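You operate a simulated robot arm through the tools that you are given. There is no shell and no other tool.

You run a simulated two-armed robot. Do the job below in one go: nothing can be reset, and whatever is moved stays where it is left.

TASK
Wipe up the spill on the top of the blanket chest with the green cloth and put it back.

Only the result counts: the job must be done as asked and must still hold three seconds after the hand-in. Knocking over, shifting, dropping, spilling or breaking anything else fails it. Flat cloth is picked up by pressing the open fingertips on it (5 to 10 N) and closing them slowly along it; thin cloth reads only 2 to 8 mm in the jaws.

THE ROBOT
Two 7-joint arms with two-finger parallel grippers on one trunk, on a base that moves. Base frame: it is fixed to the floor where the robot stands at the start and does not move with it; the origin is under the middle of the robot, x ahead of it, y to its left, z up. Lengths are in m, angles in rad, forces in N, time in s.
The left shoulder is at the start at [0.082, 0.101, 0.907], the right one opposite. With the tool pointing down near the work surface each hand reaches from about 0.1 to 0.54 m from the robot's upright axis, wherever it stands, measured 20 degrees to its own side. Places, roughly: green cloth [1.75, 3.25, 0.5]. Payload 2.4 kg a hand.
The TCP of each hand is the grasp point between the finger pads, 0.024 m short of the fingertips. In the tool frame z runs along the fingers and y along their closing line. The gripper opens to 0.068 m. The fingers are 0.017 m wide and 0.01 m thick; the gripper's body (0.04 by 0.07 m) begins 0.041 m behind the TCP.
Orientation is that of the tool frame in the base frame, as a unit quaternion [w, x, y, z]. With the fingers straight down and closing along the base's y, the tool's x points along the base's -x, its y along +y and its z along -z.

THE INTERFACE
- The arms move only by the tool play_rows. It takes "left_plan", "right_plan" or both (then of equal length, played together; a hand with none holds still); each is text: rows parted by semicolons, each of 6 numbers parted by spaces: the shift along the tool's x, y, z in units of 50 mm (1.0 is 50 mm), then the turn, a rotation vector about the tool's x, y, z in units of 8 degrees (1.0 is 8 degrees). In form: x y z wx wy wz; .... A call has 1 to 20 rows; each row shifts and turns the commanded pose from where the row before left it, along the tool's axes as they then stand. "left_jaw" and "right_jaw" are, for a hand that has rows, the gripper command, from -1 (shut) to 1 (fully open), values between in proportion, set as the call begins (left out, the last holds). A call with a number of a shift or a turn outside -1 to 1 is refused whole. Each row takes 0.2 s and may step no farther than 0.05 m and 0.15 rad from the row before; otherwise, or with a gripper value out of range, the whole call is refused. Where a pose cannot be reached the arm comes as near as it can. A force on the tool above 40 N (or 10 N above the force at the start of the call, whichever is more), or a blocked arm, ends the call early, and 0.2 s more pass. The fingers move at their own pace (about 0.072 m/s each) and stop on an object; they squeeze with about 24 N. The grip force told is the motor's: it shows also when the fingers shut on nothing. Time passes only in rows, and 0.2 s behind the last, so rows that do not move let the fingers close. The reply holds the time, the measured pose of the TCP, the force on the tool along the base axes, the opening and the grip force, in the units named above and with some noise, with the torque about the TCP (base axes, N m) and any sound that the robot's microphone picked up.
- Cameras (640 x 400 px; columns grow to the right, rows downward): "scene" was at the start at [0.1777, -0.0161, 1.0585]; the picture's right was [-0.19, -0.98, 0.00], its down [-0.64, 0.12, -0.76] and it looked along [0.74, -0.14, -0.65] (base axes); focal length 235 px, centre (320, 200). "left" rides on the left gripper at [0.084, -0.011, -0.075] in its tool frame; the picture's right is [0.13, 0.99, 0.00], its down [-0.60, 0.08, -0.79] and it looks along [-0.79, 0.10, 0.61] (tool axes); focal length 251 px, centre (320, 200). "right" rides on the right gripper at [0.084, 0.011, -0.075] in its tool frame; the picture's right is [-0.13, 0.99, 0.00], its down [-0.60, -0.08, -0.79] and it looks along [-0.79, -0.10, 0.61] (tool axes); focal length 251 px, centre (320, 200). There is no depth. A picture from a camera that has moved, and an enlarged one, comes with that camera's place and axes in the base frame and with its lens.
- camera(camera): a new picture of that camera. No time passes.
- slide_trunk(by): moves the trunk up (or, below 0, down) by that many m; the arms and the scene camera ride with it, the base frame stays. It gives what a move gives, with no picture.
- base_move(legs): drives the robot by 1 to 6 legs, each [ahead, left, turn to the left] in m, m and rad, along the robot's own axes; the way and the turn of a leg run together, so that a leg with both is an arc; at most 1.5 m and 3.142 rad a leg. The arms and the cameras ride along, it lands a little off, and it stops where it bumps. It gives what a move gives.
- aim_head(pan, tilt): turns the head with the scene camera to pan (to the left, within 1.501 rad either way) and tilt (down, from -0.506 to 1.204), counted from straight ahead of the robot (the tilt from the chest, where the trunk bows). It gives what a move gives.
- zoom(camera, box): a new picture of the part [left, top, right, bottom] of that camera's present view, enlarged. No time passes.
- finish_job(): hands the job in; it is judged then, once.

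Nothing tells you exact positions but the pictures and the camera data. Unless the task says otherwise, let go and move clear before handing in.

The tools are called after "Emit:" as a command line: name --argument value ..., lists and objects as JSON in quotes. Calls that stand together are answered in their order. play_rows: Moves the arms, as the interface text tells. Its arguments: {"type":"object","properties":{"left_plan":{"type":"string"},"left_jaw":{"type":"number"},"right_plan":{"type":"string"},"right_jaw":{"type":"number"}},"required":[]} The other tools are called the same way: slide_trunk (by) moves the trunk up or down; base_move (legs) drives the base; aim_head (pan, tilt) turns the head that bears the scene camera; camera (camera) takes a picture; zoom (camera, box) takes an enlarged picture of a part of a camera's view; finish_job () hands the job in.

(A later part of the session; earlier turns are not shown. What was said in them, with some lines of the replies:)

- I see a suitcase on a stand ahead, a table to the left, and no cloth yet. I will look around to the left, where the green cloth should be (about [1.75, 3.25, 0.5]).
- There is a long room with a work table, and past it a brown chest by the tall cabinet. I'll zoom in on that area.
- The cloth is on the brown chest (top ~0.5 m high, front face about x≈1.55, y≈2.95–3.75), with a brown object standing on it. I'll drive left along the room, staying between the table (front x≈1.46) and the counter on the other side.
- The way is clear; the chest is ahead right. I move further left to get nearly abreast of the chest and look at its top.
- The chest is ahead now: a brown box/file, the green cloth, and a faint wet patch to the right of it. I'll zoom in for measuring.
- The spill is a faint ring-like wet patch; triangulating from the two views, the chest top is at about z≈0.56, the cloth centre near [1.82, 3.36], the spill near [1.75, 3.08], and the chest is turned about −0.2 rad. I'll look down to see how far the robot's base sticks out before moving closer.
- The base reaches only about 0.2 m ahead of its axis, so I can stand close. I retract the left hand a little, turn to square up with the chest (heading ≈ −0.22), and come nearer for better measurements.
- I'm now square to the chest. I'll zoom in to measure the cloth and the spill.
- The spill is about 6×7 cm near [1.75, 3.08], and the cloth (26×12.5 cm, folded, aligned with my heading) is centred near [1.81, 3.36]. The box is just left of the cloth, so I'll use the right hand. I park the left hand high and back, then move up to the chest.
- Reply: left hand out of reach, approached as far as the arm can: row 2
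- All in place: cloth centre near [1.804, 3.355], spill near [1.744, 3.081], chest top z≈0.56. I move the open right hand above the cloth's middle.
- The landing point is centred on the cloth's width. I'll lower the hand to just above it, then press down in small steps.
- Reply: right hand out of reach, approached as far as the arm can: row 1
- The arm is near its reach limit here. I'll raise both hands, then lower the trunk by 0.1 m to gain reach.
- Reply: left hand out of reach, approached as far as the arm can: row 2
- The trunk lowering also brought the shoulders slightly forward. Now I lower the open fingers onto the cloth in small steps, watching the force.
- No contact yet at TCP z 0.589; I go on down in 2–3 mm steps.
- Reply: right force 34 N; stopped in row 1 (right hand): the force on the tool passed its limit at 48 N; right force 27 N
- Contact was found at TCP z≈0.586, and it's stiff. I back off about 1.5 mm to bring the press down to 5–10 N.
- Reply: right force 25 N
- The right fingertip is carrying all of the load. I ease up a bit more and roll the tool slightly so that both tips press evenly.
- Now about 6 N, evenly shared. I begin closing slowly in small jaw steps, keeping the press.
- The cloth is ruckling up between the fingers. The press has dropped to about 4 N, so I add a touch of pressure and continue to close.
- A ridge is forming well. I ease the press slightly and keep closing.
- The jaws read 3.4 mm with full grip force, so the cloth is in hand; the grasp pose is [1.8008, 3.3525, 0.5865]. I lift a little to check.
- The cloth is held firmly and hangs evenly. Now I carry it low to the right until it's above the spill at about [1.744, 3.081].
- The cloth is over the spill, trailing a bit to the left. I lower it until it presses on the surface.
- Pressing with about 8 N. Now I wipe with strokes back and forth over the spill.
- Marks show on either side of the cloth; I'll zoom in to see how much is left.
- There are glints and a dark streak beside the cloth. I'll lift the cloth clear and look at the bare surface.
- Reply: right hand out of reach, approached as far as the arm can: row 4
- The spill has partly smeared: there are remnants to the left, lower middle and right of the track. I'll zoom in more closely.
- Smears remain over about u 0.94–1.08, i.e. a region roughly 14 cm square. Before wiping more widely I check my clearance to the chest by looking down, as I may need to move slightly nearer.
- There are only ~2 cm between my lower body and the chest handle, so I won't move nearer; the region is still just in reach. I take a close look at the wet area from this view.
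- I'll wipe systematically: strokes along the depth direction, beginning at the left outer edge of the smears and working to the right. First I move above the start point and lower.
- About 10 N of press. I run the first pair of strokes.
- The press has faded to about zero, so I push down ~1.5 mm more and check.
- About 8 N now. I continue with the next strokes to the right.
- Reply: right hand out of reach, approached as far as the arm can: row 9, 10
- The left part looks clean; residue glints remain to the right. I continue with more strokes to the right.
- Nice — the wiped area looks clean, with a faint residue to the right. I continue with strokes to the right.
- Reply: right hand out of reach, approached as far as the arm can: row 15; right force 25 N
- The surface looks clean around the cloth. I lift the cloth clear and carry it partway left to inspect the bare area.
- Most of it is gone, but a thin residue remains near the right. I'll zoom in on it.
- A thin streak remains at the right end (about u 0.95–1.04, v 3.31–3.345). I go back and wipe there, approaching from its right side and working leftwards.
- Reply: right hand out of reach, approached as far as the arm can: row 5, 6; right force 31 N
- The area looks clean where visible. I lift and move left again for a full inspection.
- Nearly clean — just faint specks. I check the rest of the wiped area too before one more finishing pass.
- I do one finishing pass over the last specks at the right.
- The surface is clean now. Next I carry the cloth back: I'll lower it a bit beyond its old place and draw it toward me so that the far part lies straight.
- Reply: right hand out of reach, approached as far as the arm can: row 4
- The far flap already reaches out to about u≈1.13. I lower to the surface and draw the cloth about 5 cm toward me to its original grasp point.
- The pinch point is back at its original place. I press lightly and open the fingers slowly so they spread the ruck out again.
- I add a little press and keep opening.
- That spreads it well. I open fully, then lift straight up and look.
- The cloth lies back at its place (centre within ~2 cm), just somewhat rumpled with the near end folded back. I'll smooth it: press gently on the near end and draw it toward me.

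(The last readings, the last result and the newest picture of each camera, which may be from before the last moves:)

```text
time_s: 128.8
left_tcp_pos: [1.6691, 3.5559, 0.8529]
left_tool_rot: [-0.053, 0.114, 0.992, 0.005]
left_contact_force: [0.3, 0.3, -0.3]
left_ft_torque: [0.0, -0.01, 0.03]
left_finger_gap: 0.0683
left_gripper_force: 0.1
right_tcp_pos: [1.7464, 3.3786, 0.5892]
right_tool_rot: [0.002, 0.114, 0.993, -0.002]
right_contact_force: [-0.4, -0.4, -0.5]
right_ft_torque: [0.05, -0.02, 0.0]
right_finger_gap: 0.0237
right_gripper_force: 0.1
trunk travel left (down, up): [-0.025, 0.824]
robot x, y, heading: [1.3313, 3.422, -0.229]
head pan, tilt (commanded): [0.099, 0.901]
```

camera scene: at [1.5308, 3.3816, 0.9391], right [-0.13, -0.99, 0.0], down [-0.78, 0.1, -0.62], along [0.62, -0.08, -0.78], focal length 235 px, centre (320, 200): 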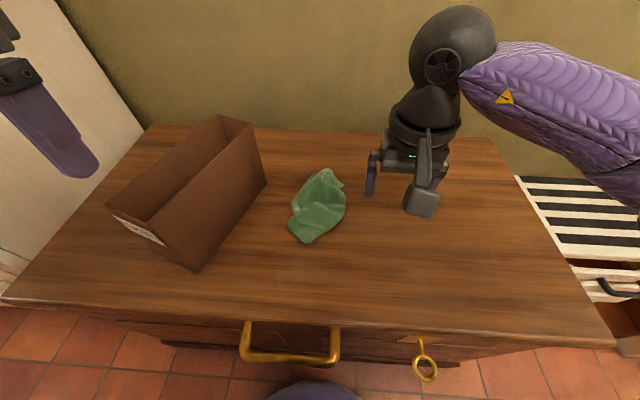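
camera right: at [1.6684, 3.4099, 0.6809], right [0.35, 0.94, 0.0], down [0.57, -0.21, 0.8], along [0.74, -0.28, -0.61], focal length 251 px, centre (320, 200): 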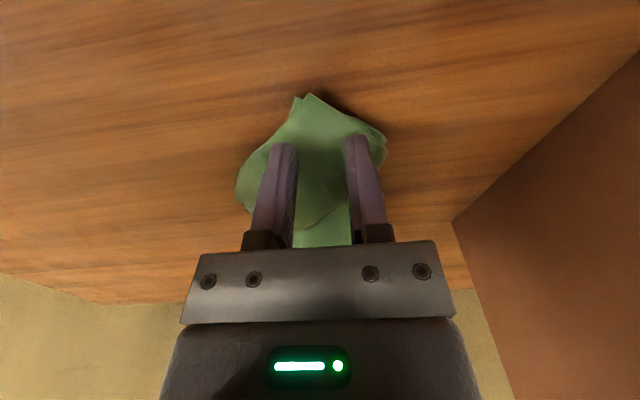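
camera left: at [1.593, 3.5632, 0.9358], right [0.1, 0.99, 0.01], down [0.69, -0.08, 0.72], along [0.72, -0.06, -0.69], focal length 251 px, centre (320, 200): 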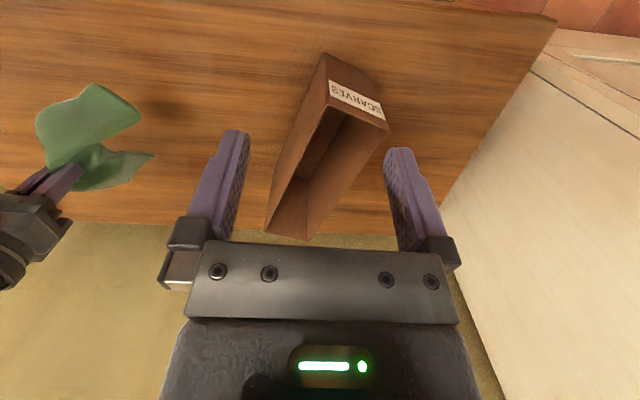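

Emit:
play_rows --right_plan "0 0 0.05 0 0 0; 0 0 0 0 0 0"

Emit:
play_rows --right_plan "0 0 0.02 0 0 0; 0 0 0 0 0 0"

```text
time_s: 129.4
left_tcp_pos: [1.6689, 3.5556, 0.8531]
left_tool_rot: [-0.053, 0.114, 0.992, 0.006]
left_contact_force: [-0.3, 0.5, 0.7]
left_ft_torque: [-0.02, 0.0, 0.02]
left_finger_gap: 0.0678
left_gripper_force: 0.1
right_tcp_pos: [1.748, 3.3789, 0.5872]
right_tool_rot: [0.001, 0.114, 0.993, -0.003]
right_contact_force: [0.7, -0.9, 2.7]
right_ft_torque: [0.0, -0.04, 0.01]
right_finger_gap: 0.0238
right_gripper_force: 0.1
trunk travel left (down, up): [-0.025, 0.824]
robot x, y, heading: [1.3288, 3.4218, -0.227]
head pan, tilt (commanded): [0.099, 0.901]
```

```text
time_s: 130.0
left_tcp_pos: [1.6678, 3.5561, 0.8529]
left_tool_rot: [-0.052, 0.113, 0.992, 0.005]
left_contact_force: [1.3, 0.9, 0.3]
left_ft_torque: [0.05, 0.01, -0.04]
left_finger_gap: 0.0681
left_gripper_force: 0.2
right_tcp_pos: [1.747, 3.3791, 0.587]
right_tool_rot: [0.002, 0.114, 0.993, -0.002]
right_contact_force: [0.4, 0.0, 13.3]
right_ft_torque: [-0.01, -0.09, -0.01]
right_finger_gap: 0.0235
right_gripper_force: 0.1
trunk travel left (down, up): [-0.025, 0.824]
robot x, y, heading: [1.3319, 3.4201, -0.234]
head pan, tilt (commanded): [0.099, 0.901]
```

Pressing ~13 N on the near flap. I draw it slowly 4 cm toward me.

Emit:
play_rows --right_plan "0.16 0 -0.006 0 0 0; 0.16 0 0 0 0 0; 0.16 0 0 0 0 0; 0.16 0 0 0 0 0; 0.16 0 0 0 0 0; 0 0 0 0 0 0"

Emit:
camera --camera "right"

Emit:
zoom --camera "scene" --box '[220, 120, 440, 260]'

```text
time_s: 131.4
left_tcp_pos: [1.6694, 3.556, 0.8525]
left_tool_rot: [-0.053, 0.113, 0.992, 0.005]
left_contact_force: [-0.1, 0.1, -0.1]
left_ft_torque: [0.01, -0.04, 0.01]
left_finger_gap: 0.068
left_gripper_force: 0.1
right_tcp_pos: [1.7089, 3.3876, 0.5877]
right_tool_rot: [0.002, 0.114, 0.993, -0.003]
right_contact_force: [3.6, 0.0, 13.2]
right_ft_torque: [-0.06, -0.17, -0.02]
right_finger_gap: 0.0239
right_gripper_force: 0.1
trunk travel left (down, up): [-0.025, 0.824]
robot x, y, heading: [1.3328, 3.4238, -0.229]
head pan, tilt (commanded): [0.099, 0.901]
```

```text
taken
camera right: at [1.6297, 3.4184, 0.662], right [0.35, 0.94, 0.0], down [0.57, -0.21, 0.8], along [0.74, -0.28, -0.61], focal length 251 px, centre (320, 200)
```

right: 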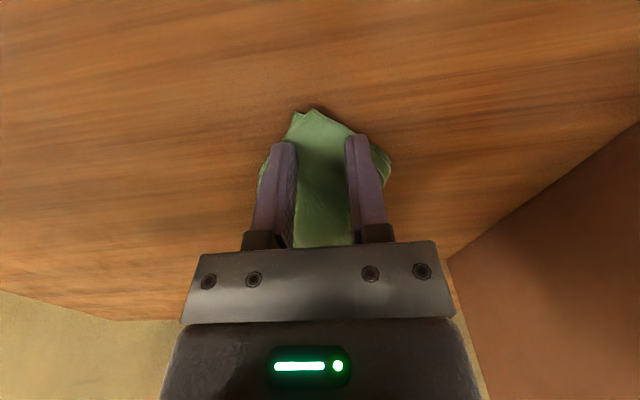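

```text
2.86 times, centred on (330, 190) of scene
camera zoom: at [1.5304, 3.3817, 0.9392], right [-0.13, -0.99, 0.0], down [-0.78, 0.1, -0.62], along [0.62, -0.08, -0.78], focal length 671 px, centre (291, 229)
```

zoom: 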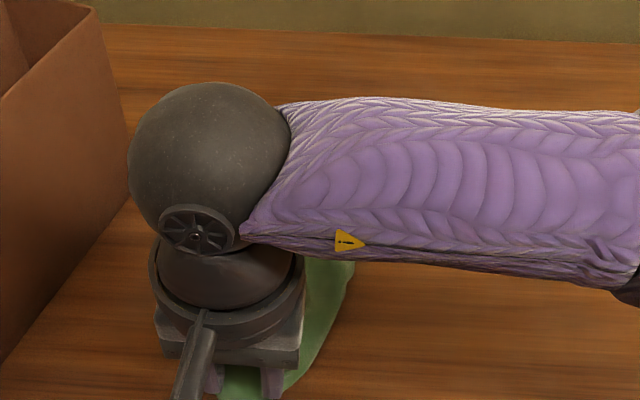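

It slid along well. While still pressing, I open the fingers slowly to spread this end sideways, then lift and look.

Emit:
play_rows --right_plan "0 0 -0.005 0 0 0; 0 0 0 0 0 0" --right_jaw 0.1

Emit:
play_rows --right_plan "0 0 0 0 0 0; 0 0 0 0 0 0" --right_jaw 0.5

Emit:
play_rows --right_plan "0 0 -0.5 0 0 0; 0 0 -0.8 0 0 0; 0 0 -0.8 0 0 0; 0 -0.8 0 0 0 0; 0 -0.8 0 0 0 0; 0 -0.9 0 0 0 0; 0 0 0 0 0 0"

Emit:
zoom --camera "scene" --box '[220, 120, 440, 260]'

Emit:
camera --camera "right"

```text
time_s: 132.0
left_tcp_pos: [1.6682, 3.5546, 0.8531]
left_tool_rot: [-0.053, 0.114, 0.992, 0.005]
left_contact_force: [-0.4, -0.9, -0.2]
left_ft_torque: [0.01, 0.0, 0.0]
left_finger_gap: 0.0681
left_gripper_force: 0.1
right_tcp_pos: [1.7092, 3.3878, 0.5864]
right_tool_rot: [0.001, 0.114, 0.993, -0.003]
right_contact_force: [-0.4, -1.6, 7.4]
right_ft_torque: [0.09, -0.06, 0.01]
right_finger_gap: 0.0353
right_gripper_force: 0.1
trunk travel left (down, up): [-0.025, 0.824]
robot x, y, heading: [1.3265, 3.4225, -0.233]
head pan, tilt (commanded): [0.099, 0.901]
```

```text
time_s: 132.6
left_tcp_pos: [1.6684, 3.5551, 0.8527]
left_tool_rot: [-0.052, 0.114, 0.992, 0.006]
left_contact_force: [0.7, 1.0, 0.2]
left_ft_torque: [0.01, -0.02, 0.01]
left_finger_gap: 0.0682
left_gripper_force: 0.0
right_tcp_pos: [1.7081, 3.3871, 0.5871]
right_tool_rot: [0.002, 0.113, 0.994, -0.003]
right_contact_force: [-0.8, -1.4, 5.2]
right_ft_torque: [0.08, -0.07, -0.04]
right_finger_gap: 0.0498
right_gripper_force: 0.0
trunk travel left (down, up): [-0.025, 0.824]
robot x, y, heading: [1.3297, 3.4217, -0.225]
head pan, tilt (commanded): [0.099, 0.901]
```

```text
time_s: 134.2
left_tcp_pos: [1.669, 3.5561, 0.853]
left_tool_rot: [-0.053, 0.113, 0.992, 0.005]
left_contact_force: [0.1, -0.2, -0.5]
left_ft_torque: [0.01, 0.0, 0.01]
left_finger_gap: 0.068
left_gripper_force: 0.1
right_tcp_pos: [1.681, 3.2663, 0.6912]
right_tool_rot: [0.002, 0.114, 0.993, -0.003]
right_contact_force: [0.3, -0.4, 0.3]
right_ft_torque: [-0.01, -0.02, -0.04]
right_finger_gap: 0.0507
right_gripper_force: 0.1
trunk travel left (down, up): [-0.025, 0.824]
robot x, y, heading: [1.3268, 3.4232, -0.227]
head pan, tilt (commanded): [0.099, 0.901]
```

```text
2.86 times, centred on (330, 190) of scene
camera zoom: at [1.5308, 3.3816, 0.9391], right [-0.13, -0.99, 0.0], down [-0.78, 0.1, -0.62], along [0.62, -0.08, -0.78], focal length 671 px, centre (291, 229)
```

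zoom: 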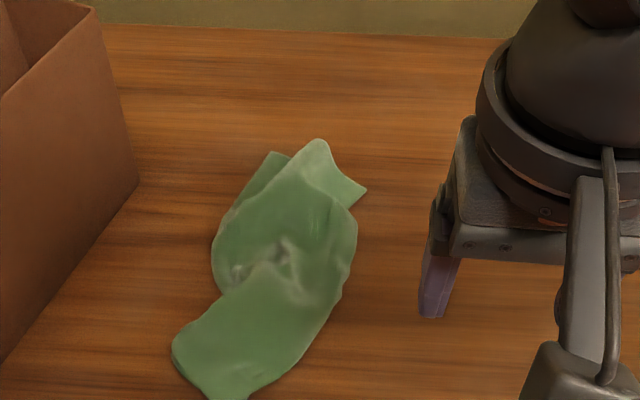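

```text
taken
camera right: at [1.6017, 3.2969, 0.767], right [0.35, 0.94, 0.0], down [0.57, -0.21, 0.8], along [0.74, -0.28, -0.61], focal length 251 px, centre (320, 200)
```

right: 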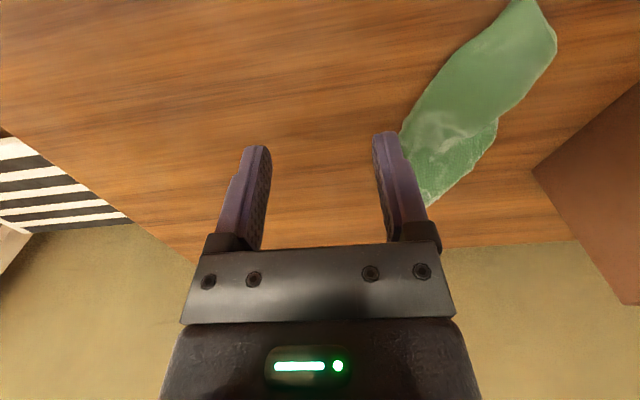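

Much flatter now. I take the full view to check its extent.

Emit:
zoom --camera "scene" --box '[240, 150, 400, 290]'

Emit:
camera --camera "left"

```text
2.86 times, centred on (320, 220) of scene
camera zoom: at [1.5308, 3.3816, 0.9391], right [-0.13, -0.99, 0.0], down [-0.78, 0.1, -0.62], along [0.62, -0.08, -0.78], focal length 671 px, centre (320, 143)
```

zoom: 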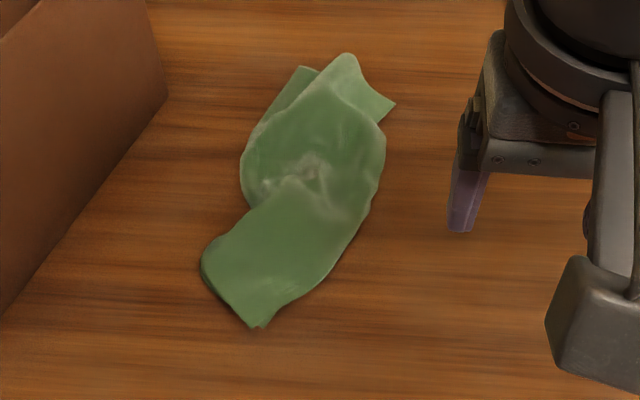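

```text
taken
camera left: at [1.593, 3.5632, 0.9358], right [0.1, 0.99, 0.01], down [0.69, -0.08, 0.72], along [0.72, -0.06, -0.69], focal length 251 px, centre (320, 200)
```

left: 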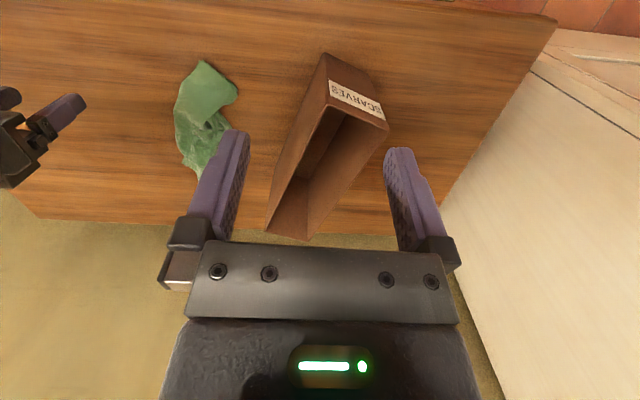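

The cloth now covers almost exactly its original footprint (u 0.88–1.11, v 3.62–3.73). I retract the right hand clear and make a last check of the spill area.

Emit:
play_rows --right_plan "0 0 -0.9 0 0 0; 0 0 -0.9 0 0 0; 0.8 0 0 0 0 0; 0.8 0 0 0 0 0; 0 -0.8 0 0 0 0; 0 0 0 0 0 0"

Emit:
aim_head --pan -0.25 --tilt 0.9

Emit:
camera --camera "scene"

Emit:
camera --camera "right"

```text
time_s: 135.6
left_tcp_pos: [1.6686, 3.5567, 0.8509]
left_tool_rot: [-0.053, 0.114, 0.992, 0.005]
left_contact_force: [-0.5, -0.4, 0.1]
left_ft_torque: [0.01, 0.01, -0.02]
left_finger_gap: 0.0683
left_gripper_force: 0.0
right_tcp_pos: [1.592, 3.2456, 0.78]
right_tool_rot: [0.002, 0.114, 0.994, -0.003]
right_contact_force: [-0.1, -0.7, -0.1]
right_ft_torque: [0.0, 0.01, -0.02]
right_finger_gap: 0.0511
right_gripper_force: 0.1
trunk travel left (down, up): [-0.025, 0.824]
robot x, y, heading: [1.328, 3.4219, -0.229]
head pan, tilt (commanded): [0.099, 0.901]
```

```text
time_s: 136.5
left_tcp_pos: [1.6685, 3.5566, 0.8531]
left_tool_rot: [-0.053, 0.114, 0.992, 0.006]
left_contact_force: [0.1, -0.1, 0.0]
left_ft_torque: [-0.01, 0.01, -0.02]
left_finger_gap: 0.0682
left_gripper_force: 0.1
right_tcp_pos: [1.5934, 3.247, 0.7812]
right_tool_rot: [0.0, 0.114, 0.993, -0.003]
right_contact_force: [0.3, 0.0, 0.2]
right_ft_torque: [0.01, -0.02, 0.01]
right_finger_gap: 0.051
right_gripper_force: 0.1
trunk travel left (down, up): [-0.025, 0.824]
robot x, y, heading: [1.3304, 3.42, -0.226]
head pan, tilt (commanded): [-0.25, 0.901]
```

```text
taken
camera scene: at [1.5229, 3.3566, 0.9391], right [-0.46, -0.89, 0.0], down [-0.7, 0.36, -0.62], along [0.55, -0.29, -0.78], focal length 235 px, centre (320, 200)
```

scene: 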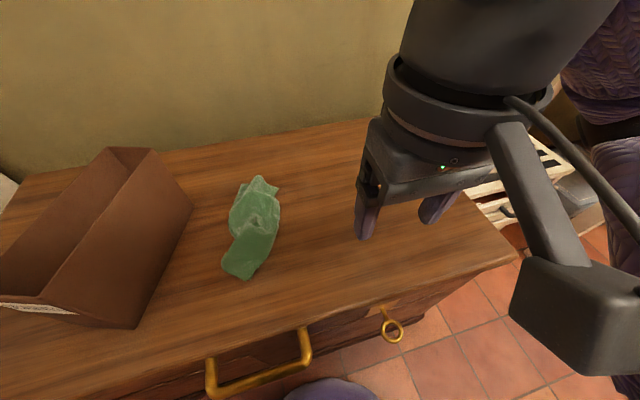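

```text
taken
camera right: at [1.5135, 3.2771, 0.856], right [0.35, 0.94, 0.0], down [0.57, -0.21, 0.8], along [0.74, -0.28, -0.61], focal length 251 px, centre (320, 200)
```

right: 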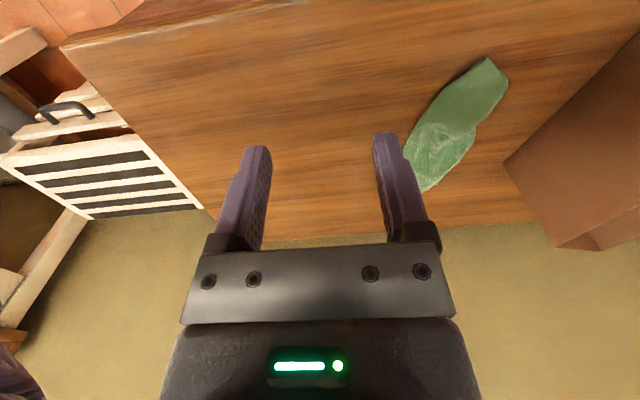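

The right camera shows the whole right half of the chest top. I zoom in to check that no traces of the spill remain.

Emit:
zoom --camera "right" --box '[120, 20, 380, 180]'

Emit:
zoom --camera "right" --box '[180, 60, 340, 160]'

Emit:
zoom --camera "right" --box '[340, 20, 560, 220]'

```text
2.46 times, centred on (250, 100) of right
camera zoom: at [1.5135, 3.2771, 0.856], right [0.35, 0.94, 0.0], down [0.57, -0.21, 0.8], along [0.74, -0.28, -0.61], focal length 619 px, centre (492, 446)
```

zoom: 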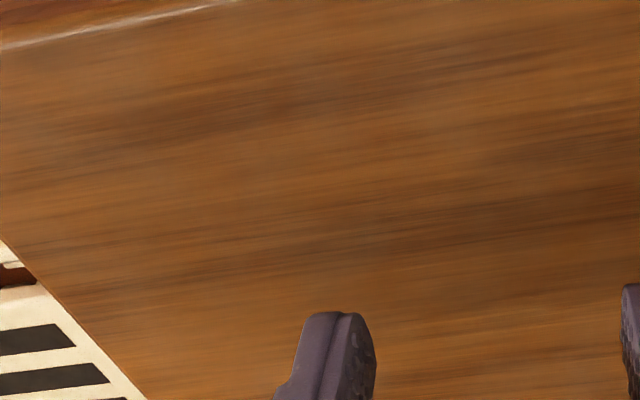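

```text
4.00 times, centred on (260, 110) of right
camera zoom: at [1.5135, 3.2771, 0.856], right [0.35, 0.94, 0.0], down [0.57, -0.21, 0.8], along [0.74, -0.28, -0.61], focal length 1006 px, centre (560, 560)
```

zoom: 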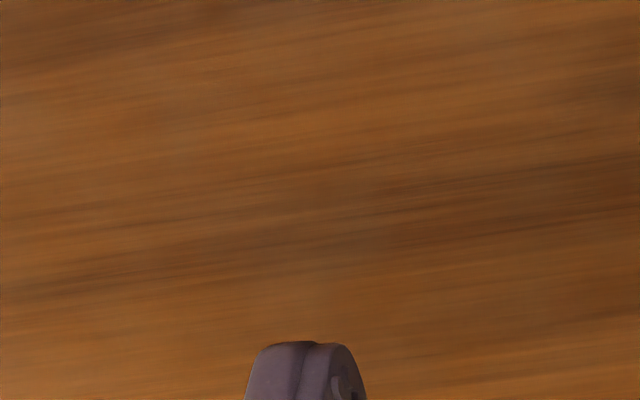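

```text
2.00 times, centred on (450, 120) of right
camera zoom: at [1.5135, 3.2771, 0.856], right [0.35, 0.94, 0.0], down [0.57, -0.21, 0.8], along [0.74, -0.28, -0.61], focal length 503 px, centre (60, 360)
```

zoom: 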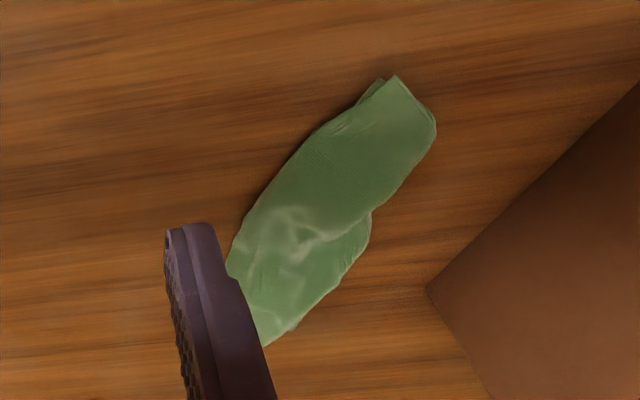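

The chest top is clean and dry, the cloth is released and lying at its original place, and the box and everything else are untouched. Both hands are clear, so I hand the job in.

Emit:
finish_job

```text
The job is handed in.
```

I wiped up the spill on the blanket chest and put the green cloth back; I've handed the job in but got no verdict back.

- **Spill:** I needed several passes because the first stroke smeared it. In the last close-up views I saw no trace of it on the chest top.
- **Cloth:** It lies within about 2 cm of its original place and along the same direction. It is a bit rumpled: the far end falls about 3 cm short of where it was, and I smoothed the near end out by hand.
- **Everything else:** The "SCARVES" box and the stool weren't touched, and the chest wasn't bumped. Both hands are clear of the chest top.
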